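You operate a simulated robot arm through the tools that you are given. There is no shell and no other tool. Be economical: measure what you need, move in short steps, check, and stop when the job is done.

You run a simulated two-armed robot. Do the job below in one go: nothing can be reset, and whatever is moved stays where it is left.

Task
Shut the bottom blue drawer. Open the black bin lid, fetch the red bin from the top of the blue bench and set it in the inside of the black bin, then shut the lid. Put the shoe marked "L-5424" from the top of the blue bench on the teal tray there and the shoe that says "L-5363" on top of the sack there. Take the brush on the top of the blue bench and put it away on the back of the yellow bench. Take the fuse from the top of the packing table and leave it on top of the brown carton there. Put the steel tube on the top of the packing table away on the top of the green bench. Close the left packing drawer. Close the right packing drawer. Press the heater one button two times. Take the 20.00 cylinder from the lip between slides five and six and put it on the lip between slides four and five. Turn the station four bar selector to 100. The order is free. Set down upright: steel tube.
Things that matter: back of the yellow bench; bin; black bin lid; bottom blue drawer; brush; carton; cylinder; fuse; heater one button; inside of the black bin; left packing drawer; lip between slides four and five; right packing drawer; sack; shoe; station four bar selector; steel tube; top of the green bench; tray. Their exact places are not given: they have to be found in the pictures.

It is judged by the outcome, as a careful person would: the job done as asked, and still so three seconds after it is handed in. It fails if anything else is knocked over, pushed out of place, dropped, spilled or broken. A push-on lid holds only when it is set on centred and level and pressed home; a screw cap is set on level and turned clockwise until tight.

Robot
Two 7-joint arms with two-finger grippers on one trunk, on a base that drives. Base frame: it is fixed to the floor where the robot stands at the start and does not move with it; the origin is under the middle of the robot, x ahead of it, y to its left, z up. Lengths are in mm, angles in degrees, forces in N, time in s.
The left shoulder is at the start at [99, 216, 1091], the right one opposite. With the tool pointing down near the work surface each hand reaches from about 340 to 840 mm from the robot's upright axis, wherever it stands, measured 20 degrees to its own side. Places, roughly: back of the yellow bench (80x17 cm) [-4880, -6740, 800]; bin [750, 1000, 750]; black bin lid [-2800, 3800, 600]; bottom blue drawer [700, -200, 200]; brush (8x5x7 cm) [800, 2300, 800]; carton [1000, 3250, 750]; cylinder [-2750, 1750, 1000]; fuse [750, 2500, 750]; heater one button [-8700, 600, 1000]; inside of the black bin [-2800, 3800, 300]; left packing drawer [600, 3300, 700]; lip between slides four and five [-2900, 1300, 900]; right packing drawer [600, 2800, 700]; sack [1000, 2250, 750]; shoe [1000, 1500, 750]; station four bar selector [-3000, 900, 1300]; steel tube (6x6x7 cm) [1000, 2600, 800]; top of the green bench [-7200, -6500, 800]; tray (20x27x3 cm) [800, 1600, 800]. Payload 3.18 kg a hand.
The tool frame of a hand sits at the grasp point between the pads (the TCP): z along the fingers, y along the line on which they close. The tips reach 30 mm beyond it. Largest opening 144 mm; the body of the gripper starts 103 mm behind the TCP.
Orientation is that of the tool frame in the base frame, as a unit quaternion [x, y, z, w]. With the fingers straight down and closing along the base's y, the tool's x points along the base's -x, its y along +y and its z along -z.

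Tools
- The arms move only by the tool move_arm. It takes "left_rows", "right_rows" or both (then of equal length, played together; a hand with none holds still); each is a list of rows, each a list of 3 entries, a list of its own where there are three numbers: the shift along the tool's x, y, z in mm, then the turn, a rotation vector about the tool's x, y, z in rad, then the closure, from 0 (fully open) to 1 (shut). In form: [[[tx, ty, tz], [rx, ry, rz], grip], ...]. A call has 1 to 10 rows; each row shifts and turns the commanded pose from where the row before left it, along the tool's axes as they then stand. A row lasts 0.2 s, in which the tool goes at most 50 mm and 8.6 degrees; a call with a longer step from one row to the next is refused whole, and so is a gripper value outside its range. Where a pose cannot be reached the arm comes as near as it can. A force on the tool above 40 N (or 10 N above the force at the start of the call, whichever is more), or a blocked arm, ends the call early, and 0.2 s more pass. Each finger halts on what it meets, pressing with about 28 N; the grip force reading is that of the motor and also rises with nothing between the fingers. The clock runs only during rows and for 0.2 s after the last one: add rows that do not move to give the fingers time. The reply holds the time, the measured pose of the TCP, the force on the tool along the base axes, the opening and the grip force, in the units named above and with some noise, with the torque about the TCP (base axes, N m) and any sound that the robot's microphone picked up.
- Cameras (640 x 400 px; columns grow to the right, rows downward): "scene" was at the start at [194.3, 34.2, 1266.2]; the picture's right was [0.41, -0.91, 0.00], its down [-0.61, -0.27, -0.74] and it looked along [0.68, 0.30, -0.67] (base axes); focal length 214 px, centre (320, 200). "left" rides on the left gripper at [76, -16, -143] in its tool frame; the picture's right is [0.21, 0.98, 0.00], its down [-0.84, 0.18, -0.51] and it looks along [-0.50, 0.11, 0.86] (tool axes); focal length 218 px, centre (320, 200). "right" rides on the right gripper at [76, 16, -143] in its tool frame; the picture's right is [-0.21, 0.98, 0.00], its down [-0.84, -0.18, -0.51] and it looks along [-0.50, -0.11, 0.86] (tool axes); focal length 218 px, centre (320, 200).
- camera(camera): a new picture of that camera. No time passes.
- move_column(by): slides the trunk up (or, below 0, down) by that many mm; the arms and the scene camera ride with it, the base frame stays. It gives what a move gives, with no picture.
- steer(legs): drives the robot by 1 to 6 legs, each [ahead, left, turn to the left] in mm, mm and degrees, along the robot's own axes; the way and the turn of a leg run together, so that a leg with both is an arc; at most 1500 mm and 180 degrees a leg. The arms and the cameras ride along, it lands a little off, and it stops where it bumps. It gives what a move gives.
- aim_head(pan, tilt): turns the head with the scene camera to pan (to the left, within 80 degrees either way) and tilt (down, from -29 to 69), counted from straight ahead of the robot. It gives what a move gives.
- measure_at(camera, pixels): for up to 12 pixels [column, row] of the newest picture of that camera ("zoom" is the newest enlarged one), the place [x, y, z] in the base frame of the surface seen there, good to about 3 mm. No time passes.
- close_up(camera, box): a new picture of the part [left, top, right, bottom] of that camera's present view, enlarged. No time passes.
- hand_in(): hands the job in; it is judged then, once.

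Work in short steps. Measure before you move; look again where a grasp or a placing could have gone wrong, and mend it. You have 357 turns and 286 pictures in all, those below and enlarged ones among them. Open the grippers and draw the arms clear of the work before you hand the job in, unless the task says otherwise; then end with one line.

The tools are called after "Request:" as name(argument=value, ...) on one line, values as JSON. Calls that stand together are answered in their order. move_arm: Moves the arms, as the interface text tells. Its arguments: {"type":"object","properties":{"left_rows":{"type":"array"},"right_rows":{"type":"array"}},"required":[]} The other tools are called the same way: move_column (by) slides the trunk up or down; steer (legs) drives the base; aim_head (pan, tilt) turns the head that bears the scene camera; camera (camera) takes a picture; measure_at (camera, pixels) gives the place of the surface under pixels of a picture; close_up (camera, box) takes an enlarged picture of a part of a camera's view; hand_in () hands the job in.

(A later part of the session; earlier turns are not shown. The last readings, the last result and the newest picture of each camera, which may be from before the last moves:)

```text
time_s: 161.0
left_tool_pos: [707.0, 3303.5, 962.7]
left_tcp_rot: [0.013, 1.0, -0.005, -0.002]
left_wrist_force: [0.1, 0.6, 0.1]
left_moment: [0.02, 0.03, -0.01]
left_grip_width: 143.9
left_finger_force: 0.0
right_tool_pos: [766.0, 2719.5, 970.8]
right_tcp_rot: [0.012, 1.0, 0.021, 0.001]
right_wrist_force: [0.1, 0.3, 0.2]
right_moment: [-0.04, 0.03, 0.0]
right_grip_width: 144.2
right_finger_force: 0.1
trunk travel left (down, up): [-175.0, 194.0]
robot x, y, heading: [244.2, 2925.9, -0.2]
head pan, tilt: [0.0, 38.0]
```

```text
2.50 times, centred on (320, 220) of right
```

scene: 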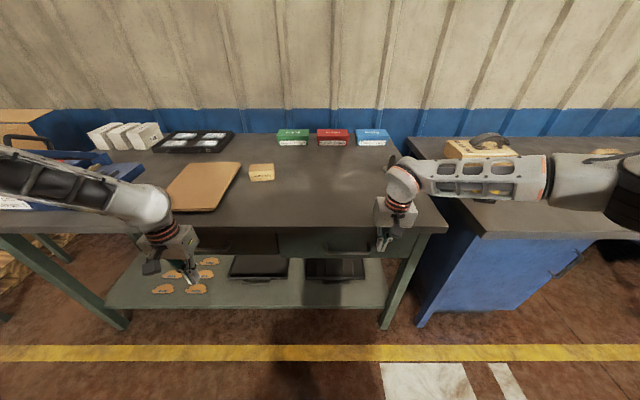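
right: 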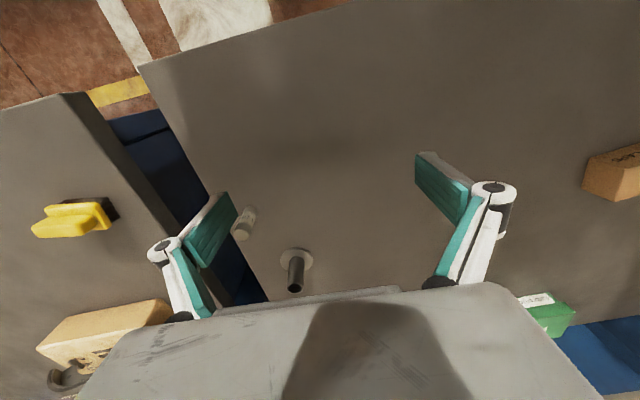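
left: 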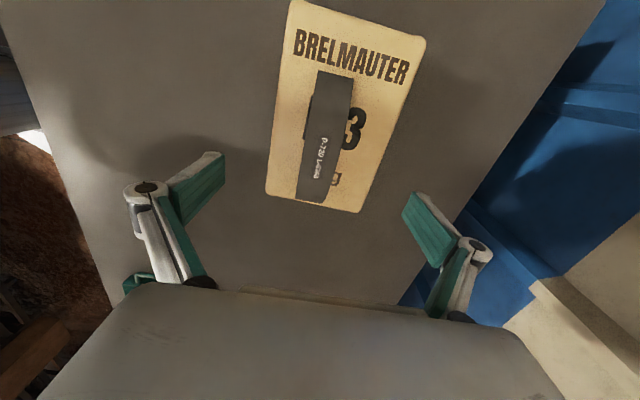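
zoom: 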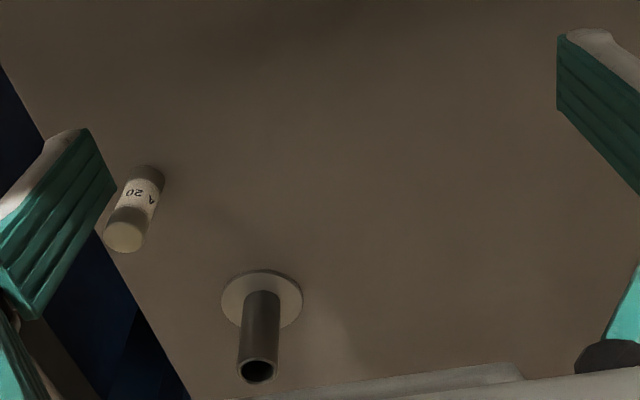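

Slightly shorter steps.

Request:
move_arm(right_rows=[[[-28, -40, 0], [0, 0, 0], 0.4], [[-28, -40, 0], [0, 0, 0], 0.4], [[-28, -40, 0], [0, 0, 0], 0.4], [[0, -5, 30], [0, 0, 0], 0.4], [[0, 0, 10], [0, 0, 0], 0.4]])

Request:
camera(camera="right")

```text
time_s: 162.2
left_tool_pos: [707.0, 3303.7, 962.2]
left_tcp_rot: [0.013, 1.0, -0.004, -0.002]
left_wrist_force: [-0.3, 0.0, 0.3]
left_moment: [-0.02, 0.01, 0.02]
left_grip_width: 143.6
left_finger_force: 0.0
right_tool_pos: [846.5, 2593.7, 924.9]
right_tcp_rot: [0.013, 1.0, 0.02, 0.002]
right_wrist_force: [0.3, -0.3, -0.3]
right_moment: [0.0, 0.01, 0.05]
right_grip_width: 86.3
right_finger_force: 0.0
trunk travel left (down, up): [-175.0, 194.0]
robot x, y, heading: [243.5, 2927.9, -0.1]
head pan, tilt: [0.0, 38.0]
```

```text
219 pictures are left
```

right: 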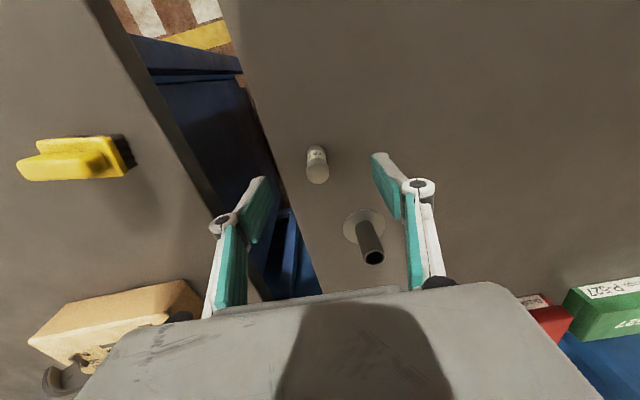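

Aligned (fuse top at (317,172)). Descend to 858 and close.

Request:
move_arm(right_rows=[[[0, 0, 35], [0, 0, 0], 0.4], [[-2, 0, 32], [0, 0, 0], 0.4], [[0, 0, 0], [0, 0, 0], 0.7], [[0, 0, 0], [0, 0, 0], 1], [[0, 0, 0], [0, 0, 0], 1]])

Request:
move_arm(right_rows=[[[0, 0, -40], [0, 0, 0], 1], [[0, 0, -45], [0, 0, 0], 1]])

Request:
camera(camera="right")

```text
time_s: 163.4
left_tool_pos: [706.7, 3303.2, 962.9]
left_tcp_rot: [0.013, 1.0, -0.004, -0.002]
left_wrist_force: [0.3, 0.4, 0.5]
left_moment: [-0.01, -0.01, -0.01]
left_grip_width: 144.1
left_finger_force: 0.0
right_tool_pos: [847.7, 2597.6, 859.0]
right_tcp_rot: [0.012, 1.0, 0.021, 0.003]
right_wrist_force: [0.3, -0.3, 0.7]
right_moment: [0.0, -0.03, 0.04]
right_grip_width: 21.0
right_finger_force: 28.3
trunk travel left (down, up): [-175.0, 194.0]
robot x, y, heading: [243.2, 2928.4, 0.1]
head pan, tilt: [0.0, 38.0]
```

```text
time_s: 164.0
left_tool_pos: [706.5, 3304.8, 962.1]
left_tcp_rot: [0.012, 1.0, -0.005, -0.002]
left_wrist_force: [-0.5, 0.0, -0.1]
left_moment: [-0.05, -0.02, -0.01]
left_grip_width: 143.9
left_finger_force: 0.0
right_tool_pos: [848.8, 2594.7, 944.6]
right_tcp_rot: [0.011, 1.0, 0.02, 0.002]
right_wrist_force: [-0.4, 0.2, -1.6]
right_moment: [-0.01, -0.04, -0.03]
right_grip_width: 20.8
right_finger_force: 28.1
trunk travel left (down, up): [-175.0, 194.0]
robot x, y, heading: [243.3, 2925.1, -0.2]
head pan, tilt: [0.0, 38.0]
```

```text
218 pictures are left
```

right: 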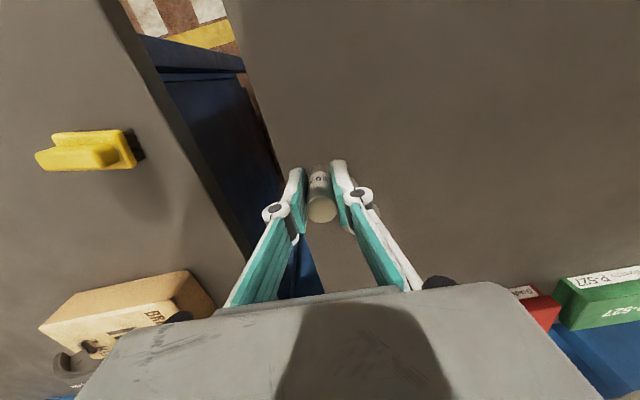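

Fuse held. Retract left hand off the table, raise right, strafe left 350.

Request:
move_arm(left_rows=[[[45, 0, 0], [0, 0, 0], 0], [[45, 0, 0], [0, 0, 0], 0], [[45, 0, 0], [0, 0, 0], 0], [[20, 0, 0], [0, 0, 0], 0]], right_rows=[[[0, 0, -20], [0, 0, 0], 1], [[0, 35, 0], [0, 0, 0], 1], [[0, 40, 0], [0, 0, 0], 1], [[0, 40, 0], [0, 0, 0], 1]])

Request:
steer(legs=[[0, 380, 0]])

Request:
camera(camera="right")

```text
time_s: 165.0
left_tool_pos: [563.7, 3315.8, 970.1]
left_tcp_rot: [0.012, 1.0, -0.006, -0.005]
left_wrist_force: [0.7, 0.6, -0.3]
left_moment: [-0.01, 0.01, 0.0]
left_grip_width: 143.9
left_finger_force: 0.0
left hand out of reach, approached as far as the arm can: row 4
right_tool_pos: [851.0, 2708.6, 969.1]
right_tcp_rot: [0.012, 1.0, 0.019, 0.001]
right_wrist_force: [-0.7, 0.0, -0.3]
right_moment: [0.0, 0.04, 0.02]
right_grip_width: 20.6
right_finger_force: 28.3
trunk travel left (down, up): [-175.0, 194.0]
robot x, y, heading: [241.2, 2926.5, -0.0]
head pan, tilt: [0.0, 38.0]
```

```text
time_s: 169.0
left_tool_pos: [566.8, 3703.6, 969.6]
left_tcp_rot: [0.013, 1.0, -0.005, -0.004]
left_wrist_force: [0.3, -0.1, -0.1]
left_moment: [-0.02, -0.02, 0.0]
left_grip_width: 144.1
left_finger_force: 0.1
right_tool_pos: [851.9, 3093.8, 968.9]
right_tcp_rot: [0.013, 1.0, 0.021, 0.001]
right_wrist_force: [0.3, -0.2, -0.4]
right_moment: [-0.02, -0.01, 0.02]
right_grip_width: 21.0
right_finger_force: 27.7
trunk travel left (down, up): [-175.0, 194.0]
robot x, y, heading: [241.1, 3317.5, -0.2]
head pan, tilt: [0.0, 38.0]
```

```text
217 pictures are left
```

right: 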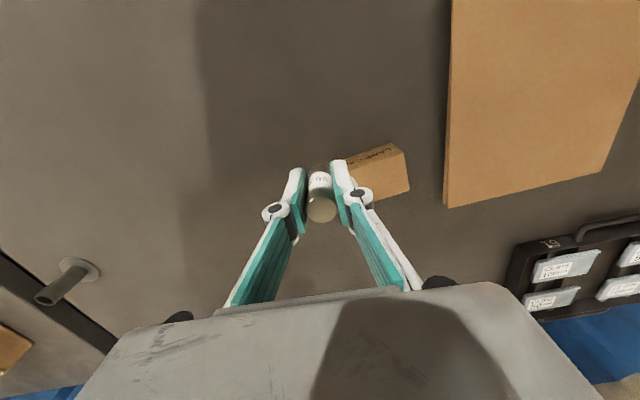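

Measure the carton top in a zoom.

Request:
close_up(camera="right", box=[280, 120, 440, 220])

Request:
measure_at(camera="zoom", pixels=[[310, 145], [450, 95], [480, 120], [500, 145], [400, 170], [345, 195], [505, 200], [495, 260]])

```text
4.00 times, centred on (360, 170) of right
```

zoom: 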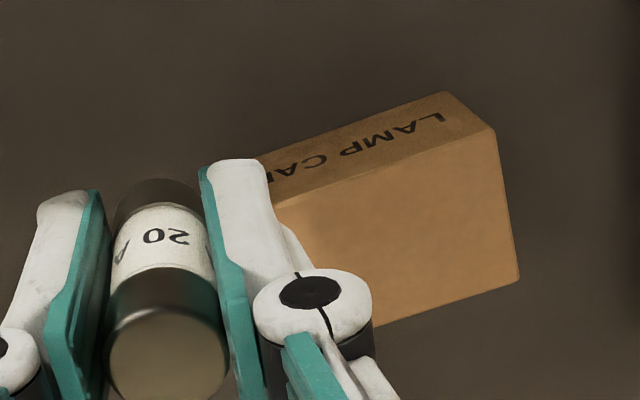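

```text
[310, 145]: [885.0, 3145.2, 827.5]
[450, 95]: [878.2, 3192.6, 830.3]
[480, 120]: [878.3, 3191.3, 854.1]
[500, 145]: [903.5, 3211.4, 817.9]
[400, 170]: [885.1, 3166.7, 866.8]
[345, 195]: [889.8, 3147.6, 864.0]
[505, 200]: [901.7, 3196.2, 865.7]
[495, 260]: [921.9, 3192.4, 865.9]
```

Use the scene camera for the carton's full outline.

Request:
aim_head(pan=-15, tilt=45)

Request:
close_up(camera="scene", box=[220, 110, 420, 235])

```text
time_s: 169.7
left_tool_pos: [565.4, 3702.4, 971.8]
left_tcp_rot: [0.013, 1.0, -0.005, -0.003]
left_wrist_force: [0.2, 1.1, 0.1]
left_moment: [-0.02, -0.03, 0.02]
left_grip_width: 144.2
left_finger_force: 0.0
right_tool_pos: [851.8, 3093.2, 968.7]
right_tcp_rot: [0.013, 1.0, 0.021, 0.002]
right_wrist_force: [-0.4, -0.1, 0.1]
right_moment: [0.0, -0.03, 0.02]
right_grip_width: 20.9
right_finger_force: 27.7
trunk travel left (down, up): [-175.0, 194.0]
robot x, y, heading: [244.2, 3315.0, -0.5]
head pan, tilt: [-15.0, 45.0]
```

```text
3.20 times, centred on (320, 172) of scene
```

zoom: 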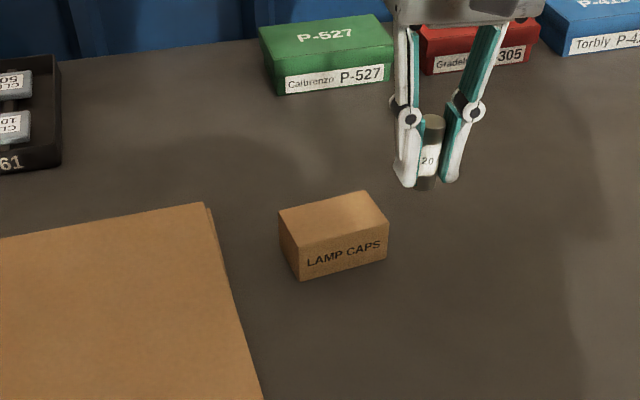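

Request:
measure_at(camera="zoom", pixels=[[284, 212], [300, 244], [382, 222], [362, 196], [333, 218], [430, 118], [426, 186]])

```text
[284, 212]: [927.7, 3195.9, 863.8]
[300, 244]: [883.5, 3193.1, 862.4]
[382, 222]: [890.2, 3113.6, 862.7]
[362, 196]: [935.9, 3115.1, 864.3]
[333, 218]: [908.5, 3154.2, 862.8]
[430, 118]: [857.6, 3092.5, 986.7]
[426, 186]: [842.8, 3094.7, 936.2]
```

Carton centre (909,3154), top 863. Move over and lower.

Request:
move_arm(right_rows=[[[-28, 30, 0], [0, 0, 0], 1], [[-29, 30, 0], [0, 0, 0], 1], [[0, 0, 30], [0, 0, 0], 1], [[0, 0, 28], [0, 0, 0], 1], [[0, 0, 0], [0, 0, 0], 1]])

Request:
close_up(camera="scene", box=[220, 110, 420, 235])

```text
time_s: 170.9
left_tool_pos: [566.5, 3702.7, 970.7]
left_tcp_rot: [0.013, 1.0, -0.005, -0.004]
left_wrist_force: [0.3, 0.5, -0.2]
left_moment: [-0.02, 0.0, 0.02]
left_grip_width: 144.0
left_finger_force: 0.1
right_tool_pos: [909.5, 3154.9, 913.8]
right_tcp_rot: [0.013, 1.0, 0.021, 0.001]
right_wrist_force: [-0.4, -0.1, -0.3]
right_moment: [0.0, 0.0, 0.0]
right_grip_width: 20.7
right_finger_force: 28.1
trunk travel left (down, up): [-175.0, 194.0]
robot x, y, heading: [242.5, 3319.0, -0.1]
head pan, tilt: [-15.0, 45.0]
```

```text
3.20 times, centred on (320, 172) of scene
```

zoom: 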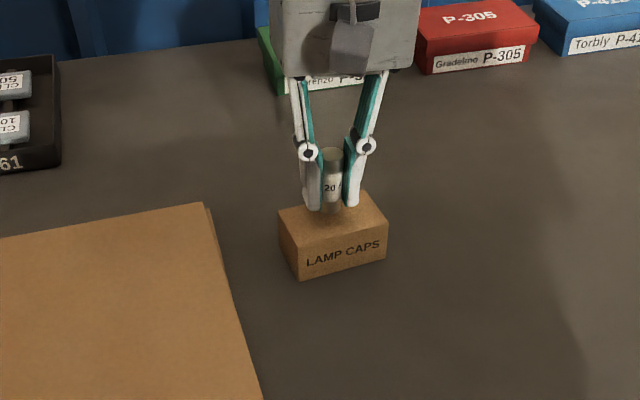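

Lower in small steps until contact.

Request:
move_arm(right_rows=[[[0, 0, 4], [0, 0, 0], 1], [[0, 0, 3], [0, 0, 0], 1], [[0, 0, 2], [0, 0, 0], 1], [[0, 0, 0], [0, 0, 0], 1]])

```text
time_s: 171.9
left_tool_pos: [566.0, 3702.8, 971.1]
left_tcp_rot: [0.013, 1.0, -0.005, -0.003]
left_wrist_force: [0.5, 0.3, -0.6]
left_moment: [0.0, 0.02, 0.02]
left_grip_width: 143.9
left_finger_force: 0.1
right_tool_pos: [910.9, 3155.5, 904.9]
right_tcp_rot: [0.013, 1.0, 0.021, 0.001]
right_wrist_force: [-0.3, -0.4, -1.2]
right_moment: [0.0, 0.02, -0.03]
right_grip_width: 20.8
right_finger_force: 27.7
trunk travel left (down, up): [-175.0, 194.0]
robot x, y, heading: [245.8, 3314.1, -0.3]
head pan, tilt: [-15.0, 45.0]
```

Request:
move_arm(right_rows=[[[0, 0, 1.5], [0, 0, 0], 1], [[0, 0, 1.5], [0, 0, 0], 1], [[0, 0, 0], [0, 0, 0], 1]])

```text
time_s: 172.7
left_tool_pos: [565.5, 3702.4, 969.9]
left_tcp_rot: [0.013, 1.0, -0.005, -0.003]
left_wrist_force: [-0.2, -0.3, -0.9]
left_moment: [0.02, 0.02, -0.03]
left_grip_width: 144.0
left_finger_force: 0.0
right_tool_pos: [909.7, 3155.2, 903.1]
right_tcp_rot: [0.014, 1.0, 0.021, 0.004]
right_wrist_force: [1.8, -2.1, 10.7]
right_moment: [-0.17, -0.06, 0.02]
right_grip_width: 20.9
right_finger_force: 28.3
trunk travel left (down, up): [-175.0, 194.0]
robot x, y, heading: [245.4, 3315.4, -0.2]
head pan, tilt: [-15.0, 45.0]
```

Contact (10 N). Release slowly and lift.

Request:
move_arm(right_rows=[[[0, 0, -1], [0, 0, 0], 0.95], [[0, 0, 0], [0, 0, 0], 0.8], [[0, 0, 0], [0, 0, 0], 0.6], [[0, 0, -30], [0, 0, 0], 0.6], [[0, 0, -45], [0, 0, 0], 0.3], [[0, 0, -20], [0, 0, 0], 0]])

Request:
close_up(camera="scene", box=[220, 110, 420, 235])

```text
time_s: 174.1
left_tool_pos: [566.9, 3702.6, 971.1]
left_tcp_rot: [0.013, 1.0, -0.005, -0.004]
left_wrist_force: [-0.3, 0.4, -0.4]
left_moment: [0.01, -0.02, -0.01]
left_grip_width: 144.1
left_finger_force: 0.1
right_tool_pos: [908.7, 3152.0, 998.3]
right_tcp_rot: [0.012, 1.0, 0.02, 0.002]
right_wrist_force: [-0.3, -0.7, 0.2]
right_moment: [-0.02, 0.03, -0.03]
right_grip_width: 144.0
right_finger_force: 0.1
trunk travel left (down, up): [-175.0, 194.0]
robot x, y, heading: [243.5, 3315.4, 0.1]
head pan, tilt: [-15.0, 45.0]
```

```text
3.20 times, centred on (320, 172) of scene
```

zoom: 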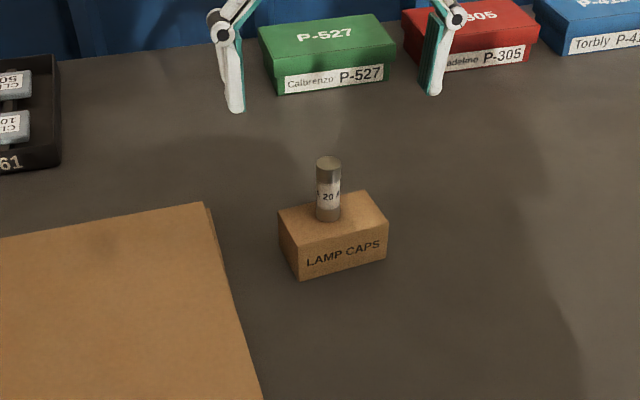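

Fuse placed. Retract the right hand, back away from the table, turn around and look at the black bin.

Request:
move_arm(right_rows=[[[45, -20, 0], [0, 0, 0], 0], [[45, -20, 0], [0, 0, 0], 0], [[45, -20, 0], [0, 0, 0], 0], [[45, -20, 0], [0, 0, 0], 0], [[45, -20, 0], [0, 0, 0], 0]])

Request:
steer(legs=[[-900, 0, 0], [0, 0, 170]])

Request:
aim_head(pan=0, tilt=15)

Request:
camera(camera="scene")

```text
time_s: 175.3
left_tool_pos: [566.1, 3703.6, 972.5]
left_tcp_rot: [0.013, 1.0, -0.004, -0.004]
left_wrist_force: [-0.6, -1.0, 0.1]
left_moment: [0.01, -0.03, -0.01]
left_grip_width: 143.9
left_finger_force: 0.0
right_tool_pos: [680.4, 3057.1, 993.6]
right_tcp_rot: [0.014, 1.0, 0.021, 0.002]
right_wrist_force: [-0.3, 0.1, 0.2]
right_moment: [0.03, -0.01, 0.03]
right_grip_width: 144.1
right_finger_force: 0.1
trunk travel left (down, up): [-175.0, 194.0]
robot x, y, heading: [242.8, 3315.4, -0.5]
head pan, tilt: [-15.0, 45.0]
```

```text
time_s: 180.3
left_tool_pos: [-336.5, 3712.3, 971.0]
left_tcp_rot: [0.025, 1.0, -0.004, -0.003]
left_wrist_force: [0.8, -0.3, 0.5]
left_moment: [0.0, 0.02, 0.04]
left_grip_width: 144.1
left_finger_force: 0.0
right_tool_pos: [-235.5, 3064.5, 992.7]
right_tcp_rot: [0.024, 0.999, 0.021, 0.002]
right_wrist_force: [0.4, 0.1, 0.1]
right_moment: [0.01, 0.04, -0.03]
right_grip_width: 143.9
right_finger_force: 0.1
trunk travel left (down, up): [-175.0, 194.0]
robot x, y, heading: [-667.2, 3330.4, -1.6]
head pan, tilt: [-15.0, 45.0]
stopped in leg 1: the robot was blocked; the commanded pose is now the measured one
```

```text
time_s: 181.2
left_tool_pos: [-335.9, 3711.8, 970.7]
left_tcp_rot: [0.024, 1.0, -0.005, -0.003]
left_wrist_force: [-0.5, -0.2, -0.2]
left_moment: [-0.04, 0.03, 0.04]
left_grip_width: 144.0
left_finger_force: 0.1
right_tool_pos: [-234.7, 3064.5, 992.7]
right_tcp_rot: [0.024, 0.999, 0.021, 0.002]
right_wrist_force: [-0.3, 1.3, -0.7]
right_moment: [0.0, 0.0, 0.0]
right_grip_width: 144.1
right_finger_force: 0.0
trunk travel left (down, up): [-175.0, 194.0]
robot x, y, heading: [-664.7, 3334.3, -1.5]
head pan, tilt: [0.0, 15.0]
```

```text
212 pictures are left
```

scene: 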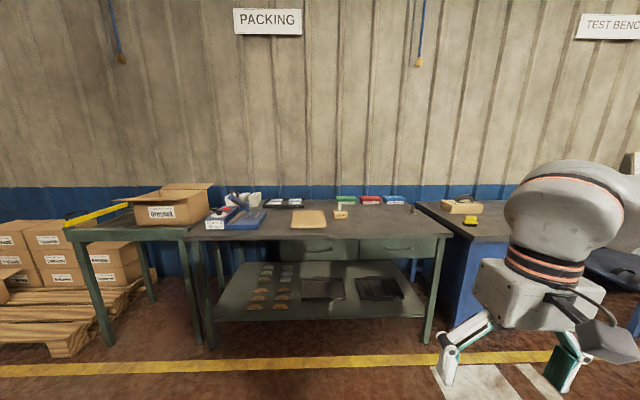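

I bumped something behind at x≈-1000. Move forward a bit, turn in place and look.

Request:
steer(legs=[[180, 0, 0], [0, 0, 110]])

Request:
aim_head(pan=60, tilt=25)

Request:
camera(camera="scene")

```text
time_s: 187.3
left_tool_pos: [-955.9, 3509.2, 971.4]
left_tcp_rot: [0.804, -0.594, 0.006, -0.003]
left_wrist_force: [-0.3, -0.8, 0.1]
left_moment: [-0.02, -0.03, 0.0]
left_grip_width: 143.9
left_finger_force: 0.0
right_tool_pos: [-381.2, 3825.4, 993.8]
right_tcp_rot: [0.804, -0.594, -0.014, 0.016]
right_wrist_force: [1.0, 0.2, 0.7]
right_moment: [0.03, 0.0, -0.01]
right_grip_width: 144.3
right_finger_force: 0.1
trunk travel left (down, up): [-175.0, 194.0]
robot x, y, heading: [-484.5, 3330.0, 108.2]
head pan, tilt: [0.0, 15.0]
```

```text
time_s: 188.7
left_tool_pos: [-955.6, 3510.2, 971.6]
left_tcp_rot: [0.804, -0.594, 0.006, -0.002]
left_wrist_force: [-0.2, -0.5, -0.1]
left_moment: [0.0, 0.0, 0.0]
left_grip_width: 143.9
left_finger_force: 0.0
right_tool_pos: [-381.5, 3825.7, 993.5]
right_tcp_rot: [0.804, -0.594, -0.014, 0.017]
right_wrist_force: [-0.1, -0.1, -0.6]
right_moment: [0.02, 0.0, 0.04]
right_grip_width: 144.0
right_finger_force: 0.1
trunk travel left (down, up): [-175.0, 194.0]
robot x, y, heading: [-485.0, 3326.0, 108.2]
head pan, tilt: [60.0, 25.0]
```

```text
211 pictures are left
```

scene: 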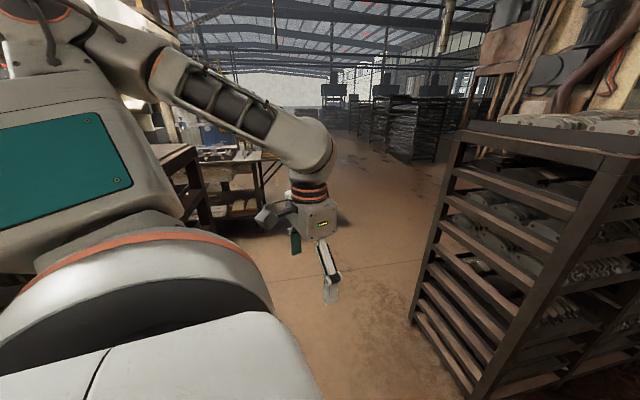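

Measure the rack, the left bench and the corridor.

Request:
measure_at(camera="scene", pixels=[[412, 320], [465, 385], [630, 170], [480, 130], [255, 235], [195, 170], [340, 200], [420, 200], [400, 150], [340, 300], [210, 230], [630, 340]])

Request:
steer(legs=[[0, 0, 65]])

Request:
aim_head(pan=0, tilt=20)

Request:
camera(camera="scene")

```text
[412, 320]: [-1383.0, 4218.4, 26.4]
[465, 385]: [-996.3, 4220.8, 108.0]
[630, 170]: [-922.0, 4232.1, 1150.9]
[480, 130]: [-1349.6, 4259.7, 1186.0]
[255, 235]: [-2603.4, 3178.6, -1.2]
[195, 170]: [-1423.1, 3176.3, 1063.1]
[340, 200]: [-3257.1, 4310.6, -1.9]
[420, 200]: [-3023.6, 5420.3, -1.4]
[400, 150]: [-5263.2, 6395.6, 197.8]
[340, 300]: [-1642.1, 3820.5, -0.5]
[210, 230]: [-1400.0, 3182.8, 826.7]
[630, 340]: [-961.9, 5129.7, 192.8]
```

```text
time_s: 190.6
left_tool_pos: [-986.1, 3253.2, 974.7]
left_tcp_rot: [0.93, -0.367, -0.007, -0.012]
left_wrist_force: [1.9, 7.7, -3.0]
left_moment: [-0.2, -0.03, -0.25]
left_grip_width: 138.3
left_finger_force: 0.1
right_tool_pos: [-652.3, 3808.7, 992.7]
right_tcp_rot: [0.933, -0.358, -0.009, 0.018]
right_wrist_force: [-0.1, 0.0, -0.3]
right_moment: [-0.02, 0.01, 0.02]
right_grip_width: 143.8
right_finger_force: 0.1
trunk travel left (down, up): [-175.0, 194.0]
robot x, y, heading: [-485.6, 3331.1, 139.3]
head pan, tilt: [60.0, 25.0]
stopped in leg 1: the force on the tool passed its limit at 106 N (the readings are from after the stop); the commanded pose is now the measured one
```

```text
time_s: 191.9
left_tool_pos: [-986.7, 3251.3, 976.0]
left_tcp_rot: [0.93, -0.367, -0.007, -0.012]
left_wrist_force: [1.2, 11.3, 0.1]
left_moment: [-0.49, 0.06, -0.47]
left_grip_width: 137.9
left_finger_force: 0.1
right_tool_pos: [-652.2, 3810.2, 992.8]
right_tcp_rot: [0.933, -0.359, -0.01, 0.02]
right_wrist_force: [0.6, -0.8, 0.2]
right_moment: [0.0, 0.0, -0.02]
right_grip_width: 143.7
right_finger_force: 0.0
trunk travel left (down, up): [-175.0, 194.0]
robot x, y, heading: [-486.5, 3327.3, 139.1]
head pan, tilt: [0.0, 20.0]
```

```text
210 pictures are left
```

scene: 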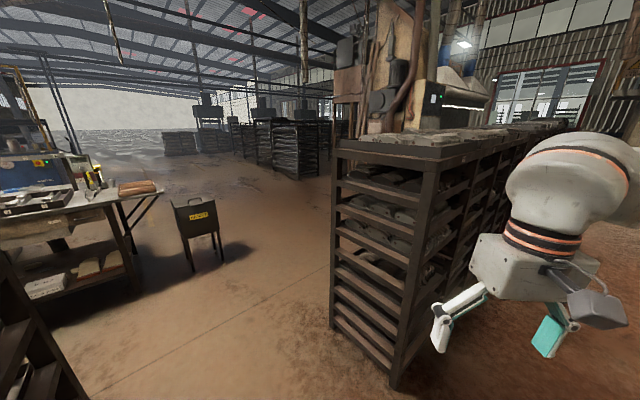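

The left hand hit a rack to the left. Turn back 20° and look at it.

Request:
steer(legs=[[0, 0, -20]])

Request:
aim_head(pan=60, tilt=25)

Request:
camera(camera="scene")

Request:
camera(camera="left")

```text
time_s: 193.4
left_tool_pos: [-981.9, 3429.5, 975.4]
left_tcp_rot: [0.852, -0.524, -0.005, -0.013]
left_wrist_force: [0.6, 0.1, -0.6]
left_moment: [0.0, 0.02, 0.0]
left_grip_width: 144.0
left_finger_force: 0.1
right_tool_pos: [-476.5, 3836.1, 992.0]
right_tcp_rot: [0.856, -0.516, -0.013, 0.017]
right_wrist_force: [-0.5, 0.4, -0.9]
right_moment: [-0.01, 0.01, 0.0]
right_grip_width: 144.0
right_finger_force: 0.1
trunk travel left (down, up): [-175.0, 194.0]
robot x, y, heading: [-484.9, 3325.2, 119.2]
head pan, tilt: [0.0, 20.0]
```

```text
time_s: 194.7
left_tool_pos: [-983.5, 3428.5, 976.1]
left_tcp_rot: [0.852, -0.523, -0.004, -0.013]
left_wrist_force: [0.6, 0.7, 0.6]
left_moment: [-0.01, -0.02, 0.01]
left_grip_width: 143.9
left_finger_force: 0.1
right_tool_pos: [-475.3, 3836.5, 994.2]
right_tcp_rot: [0.857, -0.515, -0.012, 0.016]
right_wrist_force: [0.3, -0.5, -0.1]
right_moment: [-0.02, 0.01, 0.0]
right_grip_width: 144.0
right_finger_force: 0.1
trunk travel left (down, up): [-175.0, 194.0]
robot x, y, heading: [-488.5, 3328.8, 119.2]
head pan, tilt: [60.0, 25.0]
```

```text
209 pictures are left
```

scene: 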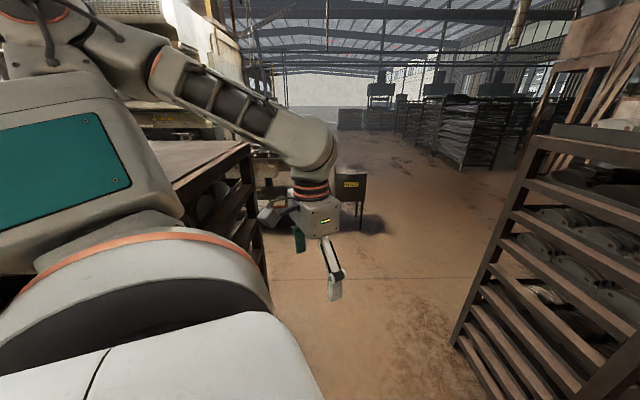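

```text
208 pictures are left
```

left: 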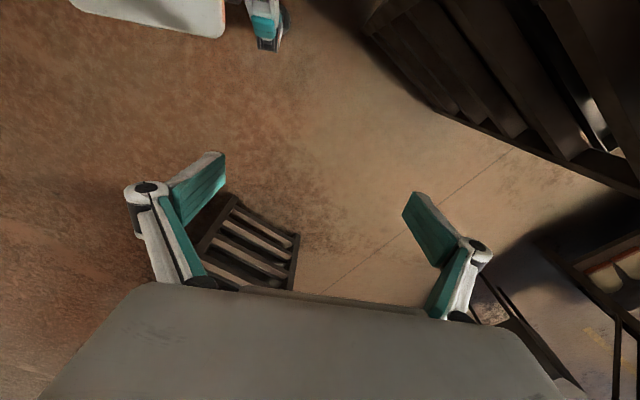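

Gap between racks spans y 3180–4220. Shift to y≈3700, tuck left hand inward, face 180°.

Request:
move_arm(left_rows=[[[0, -40, 0], [0, 0, 0], 0.5], [[0, -40, 0], [0, 0, 0], 1]], right_rows=[[[0, 0, 0], [0, 0, 0], 0.5], [[0, 0, 0], [0, 0, 0], 1]])

Request:
steer(legs=[[323, -180, 0], [0, 0, 60.8]])

Request:
aim_head(pan=0, tilt=25)

Request:
camera(camera="scene")

```text
time_s: 195.3
left_tool_pos: [-921.6, 3475.8, 986.1]
left_tcp_rot: [0.852, -0.524, -0.005, -0.013]
left_wrist_force: [0.5, 0.0, -0.1]
left_moment: [-0.01, 0.04, -0.02]
left_grip_width: 0.0
left_finger_force: 28.1
left hand out of reach, approached as far as the arm can: row 1, 2
right_tool_pos: [-476.0, 3836.9, 992.2]
right_tcp_rot: [0.856, -0.516, -0.012, 0.016]
right_wrist_force: [-0.8, -0.4, 0.0]
right_moment: [-0.03, 0.03, -0.03]
right_grip_width: 0.0
right_finger_force: 28.0
trunk travel left (down, up): [-175.0, 194.0]
robot x, y, heading: [-485.7, 3325.1, 118.9]
head pan, tilt: [60.0, 25.0]
```

```text
time_s: 200.4
left_tool_pos: [-826.1, 3394.9, 984.6]
left_tcp_rot: [1.0, -0.014, -0.012, -0.009]
left_wrist_force: [-0.4, -0.1, 0.2]
left_moment: [0.0, 0.05, -0.02]
left_grip_width: 0.0
left_finger_force: 27.9
right_tool_pos: [-931.0, 3959.2, 993.2]
right_tcp_rot: [1.0, -0.006, -0.002, 0.021]
right_wrist_force: [-0.3, 1.1, 0.4]
right_moment: [0.0, -0.01, 0.02]
right_grip_width: 0.4
right_finger_force: 27.9
trunk travel left (down, up): [-175.0, 194.0]
robot x, y, heading: [-486.4, 3706.6, -179.3]
head pan, tilt: [60.0, 25.0]
```

```text
time_s: 201.7
left_tool_pos: [-824.8, 3396.5, 984.8]
left_tcp_rot: [1.0, -0.014, -0.011, -0.009]
left_wrist_force: [0.1, -0.4, 0.2]
left_moment: [-0.04, -0.01, 0.0]
left_grip_width: 0.0
left_finger_force: 27.9
right_tool_pos: [-930.5, 3958.9, 993.1]
right_tcp_rot: [1.0, -0.006, -0.002, 0.021]
right_wrist_force: [0.7, -0.6, -0.7]
right_moment: [0.01, -0.02, 0.0]
right_grip_width: 0.0
right_finger_force: 28.0
trunk travel left (down, up): [-175.0, 194.0]
robot x, y, heading: [-485.8, 3708.7, -179.5]
head pan, tilt: [0.0, 25.0]
```

```text
207 pictures are left
```

scene: 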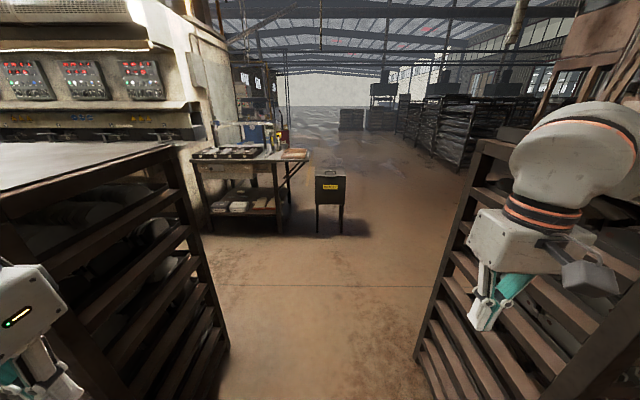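

Corridor is clear; the black bin is straight ahead (330,188). Drive ahead 1300.

Request:
steer(legs=[[1300, 0, -0.5]])

Request:
aim_head(pan=0, tilt=35)

Request:
camera(camera="scene")

```text
time_s: 203.5
left_tool_pos: [-928.1, 3393.1, 987.9]
left_tcp_rot: [0.999, -0.024, -0.018, -0.012]
left_wrist_force: [0.5, -0.5, -0.4]
left_moment: [-0.01, 0.01, 0.01]
left_grip_width: 0.0
left_finger_force: 27.8
right_tool_pos: [-1023.0, 3962.7, 1006.7]
right_tcp_rot: [0.999, -0.02, -0.017, 0.022]
right_wrist_force: [-0.6, 0.8, 0.1]
right_moment: [0.02, 0.04, 0.03]
right_grip_width: 0.0
right_finger_force: 27.9
trunk travel left (down, up): [-175.0, 194.0]
robot x, y, heading: [-593.2, 3701.3, 179.7]
head pan, tilt: [0.0, 25.0]
stopped in leg 1: the robot was blocked; the commanded pose is now the measured one
```

```text
time_s: 204.2
left_tool_pos: [-925.9, 3393.1, 989.2]
left_tcp_rot: [0.999, -0.022, -0.019, -0.013]
left_wrist_force: [0.0, 0.8, 0.5]
left_moment: [-0.06, 0.02, 0.0]
left_grip_width: 0.0
left_finger_force: 28.0
right_tool_pos: [-1022.6, 3961.9, 1006.4]
right_tcp_rot: [0.999, -0.018, -0.017, 0.021]
right_wrist_force: [0.4, 0.2, 0.1]
right_moment: [0.03, 0.01, 0.01]
right_grip_width: 0.0
right_finger_force: 27.7
trunk travel left (down, up): [-175.0, 194.0]
robot x, y, heading: [-594.1, 3705.0, 179.7]
head pan, tilt: [0.0, 35.0]
```

```text
206 pictures are left
```

scene: 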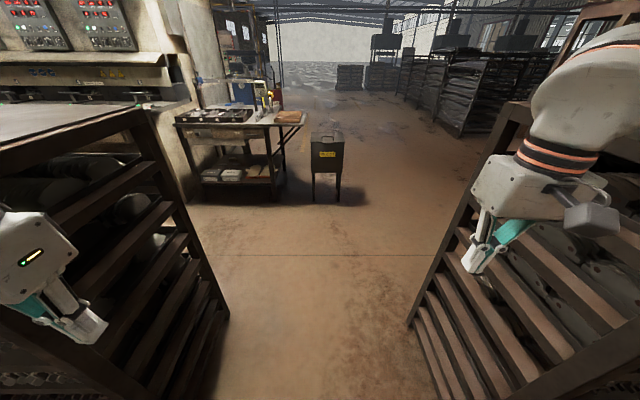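

The wide elbows hit the racks. Back off, turn to face +y, and pass the gap sideways (arms in front).

Request:
steer(legs=[[-160, 0, 0], [0, 0, -89.7], [-80, 0, 0], [0, 300, 0]])

Request:
aim_head(pan=75, tilt=25)

Request:
camera(camera="scene")

```text
time_s: 213.0
left_tool_pos: [-1033.9, 3975.3, 985.6]
left_tcp_rot: [-0.687, 0.727, 0.002, 0.014]
left_wrist_force: [-0.6, -1.6, -0.6]
left_moment: [0.04, 0.01, 0.02]
left_grip_width: 0.1
left_finger_force: 27.9
right_tool_pos: [-464.4, 4065.0, 993.9]
right_tcp_rot: [-0.689, 0.724, 0.02, -0.014]
right_wrist_force: [0.8, 0.6, 0.0]
right_moment: [-0.01, -0.04, 0.01]
right_grip_width: 0.0
right_finger_force: 28.4
trunk travel left (down, up): [-175.0, 194.0]
robot x, y, heading: [-731.6, 3630.1, 88.6]
head pan, tilt: [0.0, 35.0]
```

```text
time_s: 214.5
left_tool_pos: [-1033.8, 3976.2, 986.1]
left_tcp_rot: [-0.686, 0.727, 0.001, 0.014]
left_wrist_force: [0.2, 0.3, -0.5]
left_moment: [-0.02, 0.02, -0.01]
left_grip_width: 0.2
left_finger_force: 28.1
right_tool_pos: [-464.0, 4064.0, 994.5]
right_tcp_rot: [-0.688, 0.725, 0.021, -0.013]
right_wrist_force: [-0.5, 0.1, -0.3]
right_moment: [0.01, -0.02, 0.0]
right_grip_width: 0.2
right_finger_force: 28.5
trunk travel left (down, up): [-175.0, 194.0]
robot x, y, heading: [-728.0, 3626.6, 89.2]
head pan, tilt: [75.0, 25.0]
```

```text
205 pictures are left
```

scene: 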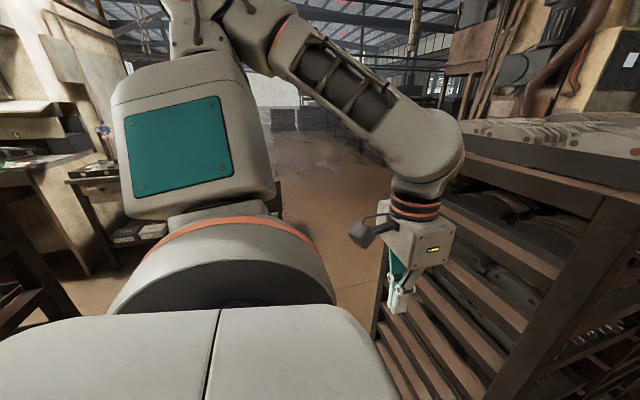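

Clear on both sides. Continue strafing through.

Request:
steer(legs=[[0, 1200, 0.8]])

Request:
aim_head(pan=75, tilt=30)

Request:
camera(camera="scene")

```text
time_s: 225.2
left_tool_pos: [-2239.7, 3968.2, 985.1]
left_tcp_rot: [-0.698, 0.716, 0.002, 0.014]
left_wrist_force: [-0.3, -0.5, 0.4]
left_moment: [0.02, -0.01, 0.0]
left_grip_width: 0.1
left_finger_force: 28.1
right_tool_pos: [-1672.5, 4074.2, 995.0]
right_tcp_rot: [-0.701, 0.713, 0.02, -0.014]
right_wrist_force: [0.5, 0.5, -0.4]
right_moment: [0.02, -0.03, -0.02]
right_grip_width: 0.0
right_finger_force: 28.3
trunk travel left (down, up): [-175.0, 194.0]
robot x, y, heading: [-1924.8, 3631.1, 90.7]
head pan, tilt: [75.0, 25.0]
```

```text
time_s: 225.9
left_tool_pos: [-2239.1, 3967.1, 985.6]
left_tcp_rot: [-0.698, 0.716, 0.002, 0.014]
left_wrist_force: [-0.8, 0.4, -0.3]
left_moment: [0.03, 0.02, 0.02]
left_grip_width: 0.0
left_finger_force: 28.5
right_tool_pos: [-1671.6, 4075.2, 993.9]
right_tcp_rot: [-0.7, 0.714, 0.021, -0.013]
right_wrist_force: [-0.5, 0.5, -0.4]
right_moment: [-0.02, -0.03, -0.01]
right_grip_width: 0.0
right_finger_force: 28.4
trunk travel left (down, up): [-175.0, 194.0]
robot x, y, heading: [-1924.6, 3634.0, 90.6]
head pan, tilt: [75.0, 30.0]
```

```text
204 pictures are left
```

scene: 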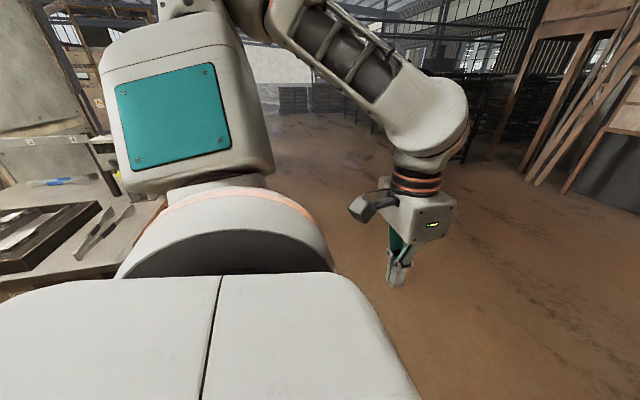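

Measure the nearby table on the left before turning.

Request:
measure_at(camera="scene", pixels=[[160, 205], [130, 270], [100, 210], [280, 150], [60, 182], [20, 290]])

Request:
steer(legs=[[150, 0, 0], [0, 0, 45]])

Request:
aim_head(pan=45, tilt=35)

Request:
camera(camera="scene")

```text
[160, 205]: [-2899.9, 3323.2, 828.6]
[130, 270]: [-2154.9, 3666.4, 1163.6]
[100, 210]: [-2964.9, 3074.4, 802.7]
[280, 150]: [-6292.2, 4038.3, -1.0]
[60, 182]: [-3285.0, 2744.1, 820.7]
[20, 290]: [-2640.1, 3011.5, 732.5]
```

```text
time_s: 228.0
left_tool_pos: [-2283.0, 4069.6, 985.7]
left_tcp_rot: [0.743, -0.669, -0.003, -0.016]
left_wrist_force: [0.2, -0.8, 0.4]
left_moment: [-0.02, -0.04, 0.0]
left_grip_width: 0.0
left_finger_force: 28.2
right_tool_pos: [-1729.8, 4252.5, 1000.3]
right_tcp_rot: [0.739, -0.673, -0.029, 0.014]
right_wrist_force: [0.8, 0.4, 0.2]
right_moment: [0.03, 0.03, 0.0]
right_grip_width: 0.2
right_finger_force: 28.4
trunk travel left (down, up): [-175.0, 194.0]
robot x, y, heading: [-1930.2, 3775.7, 98.4]
head pan, tilt: [75.0, 30.0]
stopped in leg 2: the robot was blocked; the commanded pose is now the measured one
```

```text
time_s: 228.9
left_tool_pos: [-2284.2, 4069.4, 986.0]
left_tcp_rot: [0.744, -0.668, -0.004, -0.017]
left_wrist_force: [0.1, -0.6, -0.2]
left_moment: [0.0, 0.06, 0.0]
left_grip_width: 0.0
left_finger_force: 27.7
right_tool_pos: [-1731.2, 4252.7, 1000.1]
right_tcp_rot: [0.74, -0.672, -0.027, 0.013]
right_wrist_force: [0.7, 0.0, 0.1]
right_moment: [0.02, -0.01, 0.0]
right_grip_width: 0.0
right_finger_force: 28.3
trunk travel left (down, up): [-175.0, 194.0]
robot x, y, heading: [-1926.9, 3778.7, 98.1]
head pan, tilt: [45.0, 35.0]
```

```text
203 pictures are left
```

scene: 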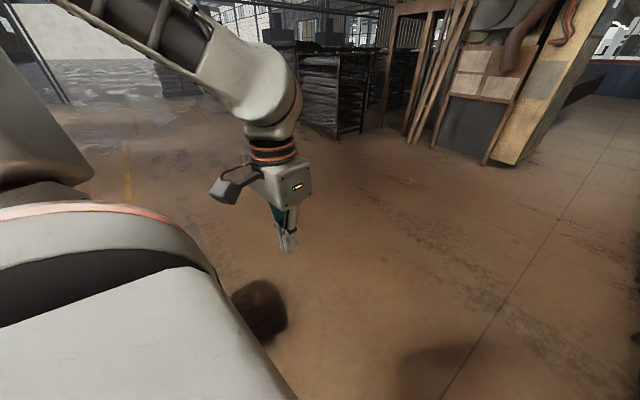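

Probably the right elbow met the rack corner. Strafe 170 left and turn again.

Request:
steer(legs=[[0, 170, 0], [0, 0, 81]])

Request:
aim_head(pan=0, tilt=40)

Request:
camera(camera="scene")

```text
time_s: 234.5
left_tool_pos: [-2434.8, 3449.2, 984.4]
left_tcp_rot: [1.0, -0.023, -0.01, -0.01]
left_wrist_force: [-1.1, -0.3, 0.6]
left_moment: [0.0, 0.0, 0.03]
left_grip_width: 0.2
left_finger_force: 28.0
right_tool_pos: [-2532.2, 4023.1, 997.7]
right_tcp_rot: [0.999, -0.029, -0.008, 0.028]
right_wrist_force: [-0.4, 1.2, 0.7]
right_moment: [0.01, 0.01, -0.03]
right_grip_width: 0.1
right_finger_force: 28.0
trunk travel left (down, up): [-175.0, 194.0]
robot x, y, heading: [-2092.2, 3758.9, 179.5]
head pan, tilt: [45.0, 35.0]
```

```text
time_s: 235.6
left_tool_pos: [-2435.7, 3449.2, 985.1]
left_tcp_rot: [1.0, -0.023, -0.01, -0.01]
left_wrist_force: [-0.5, 0.6, 0.6]
left_moment: [0.02, 0.0, -0.02]
left_grip_width: 0.1
left_finger_force: 27.7
right_tool_pos: [-2531.6, 4023.2, 997.1]
right_tcp_rot: [0.999, -0.029, -0.008, 0.029]
right_wrist_force: [0.4, 0.4, 0.0]
right_moment: [0.0, 0.04, 0.0]
right_grip_width: 0.0
right_finger_force: 27.8
trunk travel left (down, up): [-175.0, 194.0]
robot x, y, heading: [-2088.2, 3748.7, 179.5]
head pan, tilt: [0.0, 40.0]
```

```text
202 pictures are left
```

scene: 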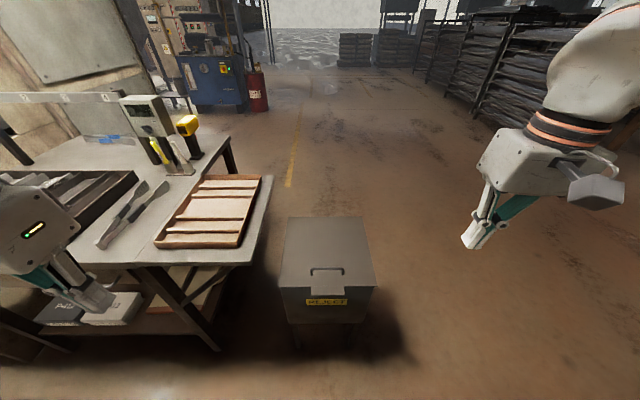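

Measure the lid, handle and table.

Request:
measure_at(camera="scene", pixels=[[283, 283], [376, 283], [290, 222], [364, 222], [328, 250], [327, 269], [313, 272], [343, 272], [327, 300], [318, 285], [250, 262], [240, 195]])

Request:
close_up(camera="scene", box=[260, 200, 400, 340])

```text
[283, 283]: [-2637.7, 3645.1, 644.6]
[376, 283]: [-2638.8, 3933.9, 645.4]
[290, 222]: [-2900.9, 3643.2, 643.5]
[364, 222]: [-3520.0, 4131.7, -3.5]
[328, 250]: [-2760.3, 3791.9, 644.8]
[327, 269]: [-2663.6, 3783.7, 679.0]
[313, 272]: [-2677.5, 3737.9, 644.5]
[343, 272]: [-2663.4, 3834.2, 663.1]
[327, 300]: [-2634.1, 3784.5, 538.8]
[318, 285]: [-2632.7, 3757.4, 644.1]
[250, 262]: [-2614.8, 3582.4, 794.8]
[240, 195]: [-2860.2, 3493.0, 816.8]
```

```text
2.86 times, centred on (330, 270) of scene
```

zoom: 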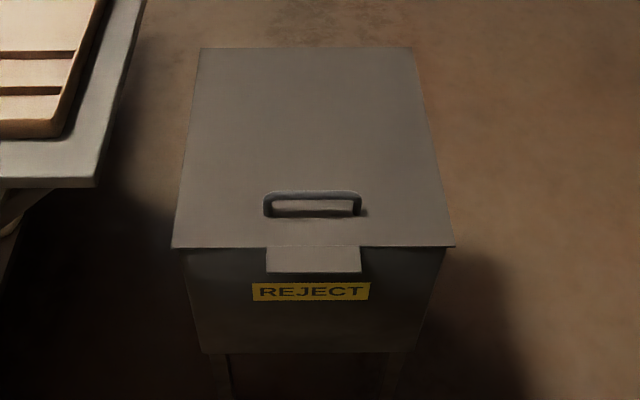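

Lid is hinged at the back; handle bar at x≈-2664, y 3738–3834, z≈679. Position the robot so the handle is at the right hand's side, and turn the right wrist 90°.

Request:
steer(legs=[[160, 150, 0.5]])

Request:
move_arm(right_rows=[[[0, 0, 0], [0, 0, -0.149], 0.6], [[0, 0, 0], [0, 0, -0.149], 0.6], [[0, 0, 0], [0, 0, -0.149], 0.6], [[0, 0, 0], [0, 0, -0.149], 0.6], [[0, 0, 0], [0, 0, -0.149], 0.6], [[0, 0, 0], [0, 0, -0.149], 0.6], [[0, 0, 0], [0, 0, -0.149], 0.6], [[0, 0, 0], [0, 0, -0.149], 0.6], [[0, 0, 0], [0, 0, -0.149], 0.6], [[0, 0, 0], [0, -0.02, -0.149], 0.6]])

Request:
camera(camera="right")

```text
time_s: 237.6
left_tool_pos: [-2594.3, 3296.2, 984.2]
left_tcp_rot: [1.0, -0.02, -0.01, -0.01]
left_wrist_force: [-0.8, 0.1, -0.2]
left_moment: [0.02, -0.02, -0.04]
left_grip_width: 0.0
left_finger_force: 28.0
right_tool_pos: [-2693.8, 3868.9, 996.5]
right_tcp_rot: [0.999, -0.026, -0.007, 0.029]
right_wrist_force: [-0.8, 0.3, 0.3]
right_moment: [0.01, -0.02, -0.01]
right_grip_width: 0.0
right_finger_force: 27.8
trunk travel left (down, up): [-175.0, 194.0]
robot x, y, heading: [-2252.7, 3602.1, 179.9]
head pan, tilt: [0.0, 40.0]
```

```text
time_s: 239.8
left_tool_pos: [-2593.4, 3299.0, 984.8]
left_tcp_rot: [1.0, -0.02, -0.01, -0.009]
left_wrist_force: [0.7, 0.3, 0.1]
left_moment: [-0.05, 0.05, -0.01]
left_grip_width: 0.0
left_finger_force: 28.0
right_tool_pos: [-2639.4, 3837.7, 854.1]
right_tcp_rot: [0.855, 0.517, -0.032, -0.006]
right_wrist_force: [-0.1, 0.0, -0.8]
right_moment: [-0.08, -0.01, 0.01]
right_grip_width: 57.7
right_finger_force: 0.1
right hand out of reach, approached as far as the arm can: row 4, 5, 6, 7, 8, 9, 10
trunk travel left (down, up): [-175.0, 194.0]
robot x, y, heading: [-2253.0, 3604.9, 179.9]
head pan, tilt: [0.0, 40.0]
```

```text
200 pictures are left
```

right: 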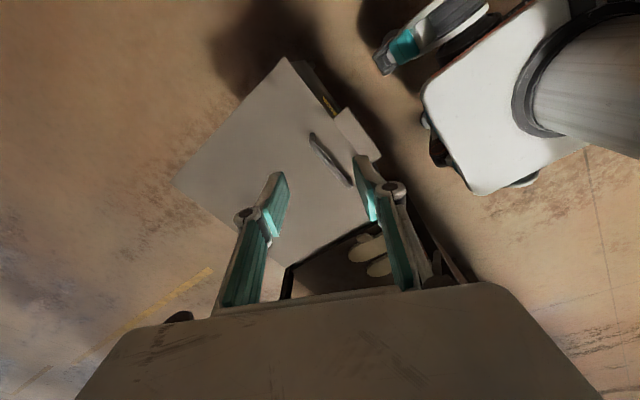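

Yaw limit ~62°. Reposition: strafe right 228 and turn the base left 28° so the gripper closes along x.

Request:
steer(legs=[[0, -228, 0], [0, 0, 28]])

Request:
camera(camera="right")

```text
time_s: 243.8
left_tool_pos: [-2406.1, 3393.8, 984.7]
left_tcp_rot: [0.974, 0.225, -0.013, -0.008]
left_wrist_force: [0.1, 0.3, 0.5]
left_moment: [0.04, -0.01, 0.02]
left_grip_width: 0.1
left_finger_force: 27.3
right_tool_pos: [-2703.2, 3848.6, 855.2]
right_tcp_rot: [0.703, 0.71, -0.034, 0.001]
right_wrist_force: [0.1, -0.3, -0.5]
right_moment: [0.01, -0.02, 0.0]
right_grip_width: 57.6
right_finger_force: 0.0
trunk travel left (down, up): [-175.0, 194.0]
robot x, y, heading: [-2249.5, 3828.3, -151.9]
head pan, tilt: [0.0, 40.0]
```

```text
199 pictures are left
```

right: 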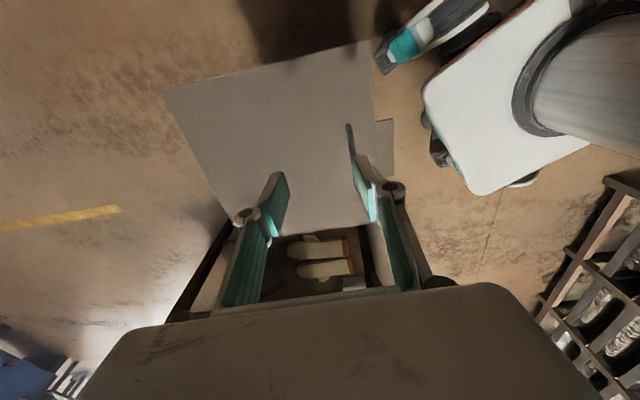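

Now tool closes along x. Fix tilt, move above the handle (-2664,3786), down to z≈740.

Request:
move_arm(right_rows=[[[-21, 13, 20], [-0.047, 0.05, 0], 0.6], [[-21, 13, 35], [0, 0, 0], 0.6], [[-21, 13, 35], [0, 0, 0], 0.6], [[0, 0, 25], [0, 0, 0], 0.6]])

Request:
camera(camera="right")

```text
time_s: 244.8
left_tool_pos: [-2407.1, 3395.6, 985.8]
left_tcp_rot: [0.974, 0.225, -0.012, -0.006]
left_wrist_force: [0.0, -1.1, 0.1]
left_moment: [-0.01, 0.01, -0.01]
left_grip_width: 0.2
left_finger_force: 28.3
right_tool_pos: [-2666.2, 3785.8, 737.9]
right_tcp_rot: [0.704, 0.71, 0.001, 0.0]
right_wrist_force: [0.9, 0.0, 0.0]
right_moment: [0.01, 0.01, 0.0]
right_grip_width: 57.7
right_finger_force: 0.0
trunk travel left (down, up): [-175.0, 194.0]
robot x, y, heading: [-2253.1, 3826.4, -151.7]
head pan, tilt: [0.0, 40.0]
```

```text
198 pictures are left
```

right: 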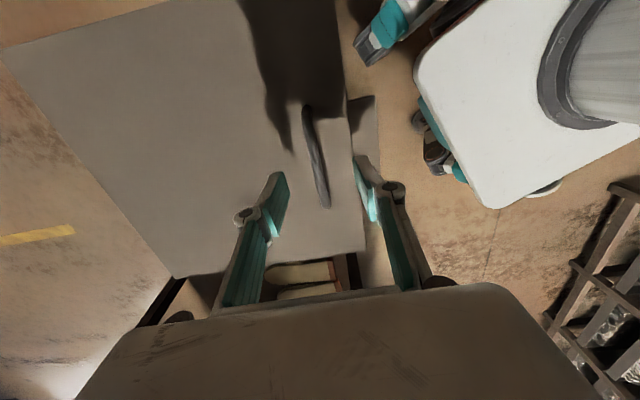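

Measure bar and lid back edge.

Request:
measure_at(camera="right", pixels=[[309, 115], [316, 150], [324, 200], [176, 272], [10, 55], [100, 180], [362, 240]])

Request:
move_arm(right_rows=[[[0, 0, 27], [0, 0, 0], 0.6], [[0, 0, 26], [0, 0, 0], 0.6], [[0, 0, 0], [0, 0, 0], 0.85], [[0, 0, 0], [0, 0, 0], 1], [[0, 0, 0], [0, 0, 0], 1]])

```text
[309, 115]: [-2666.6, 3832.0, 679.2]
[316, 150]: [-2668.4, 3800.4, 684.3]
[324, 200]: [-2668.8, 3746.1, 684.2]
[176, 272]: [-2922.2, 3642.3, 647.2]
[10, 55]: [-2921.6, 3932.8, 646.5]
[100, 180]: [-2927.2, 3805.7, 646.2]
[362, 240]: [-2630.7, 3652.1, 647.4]
```

```text
time_s: 246.0
left_tool_pos: [-2408.6, 3395.0, 984.4]
left_tcp_rot: [0.974, 0.225, -0.011, -0.006]
left_wrist_force: [0.8, 0.4, 0.2]
left_moment: [0.01, 0.02, -0.01]
left_grip_width: 0.1
left_finger_force: 27.7
right_tool_pos: [-2668.9, 3784.6, 686.0]
right_tcp_rot: [0.705, 0.709, 0.0, -0.002]
right_wrist_force: [-32.9, 2.1, -7.3]
right_moment: [0.09, 0.24, -0.24]
right_grip_width: 8.5
right_finger_force: 40.0
trunk travel left (down, up): [-175.0, 194.0]
robot x, y, heading: [-2251.1, 3830.9, -151.9]
head pan, tilt: [0.0, 40.0]
```

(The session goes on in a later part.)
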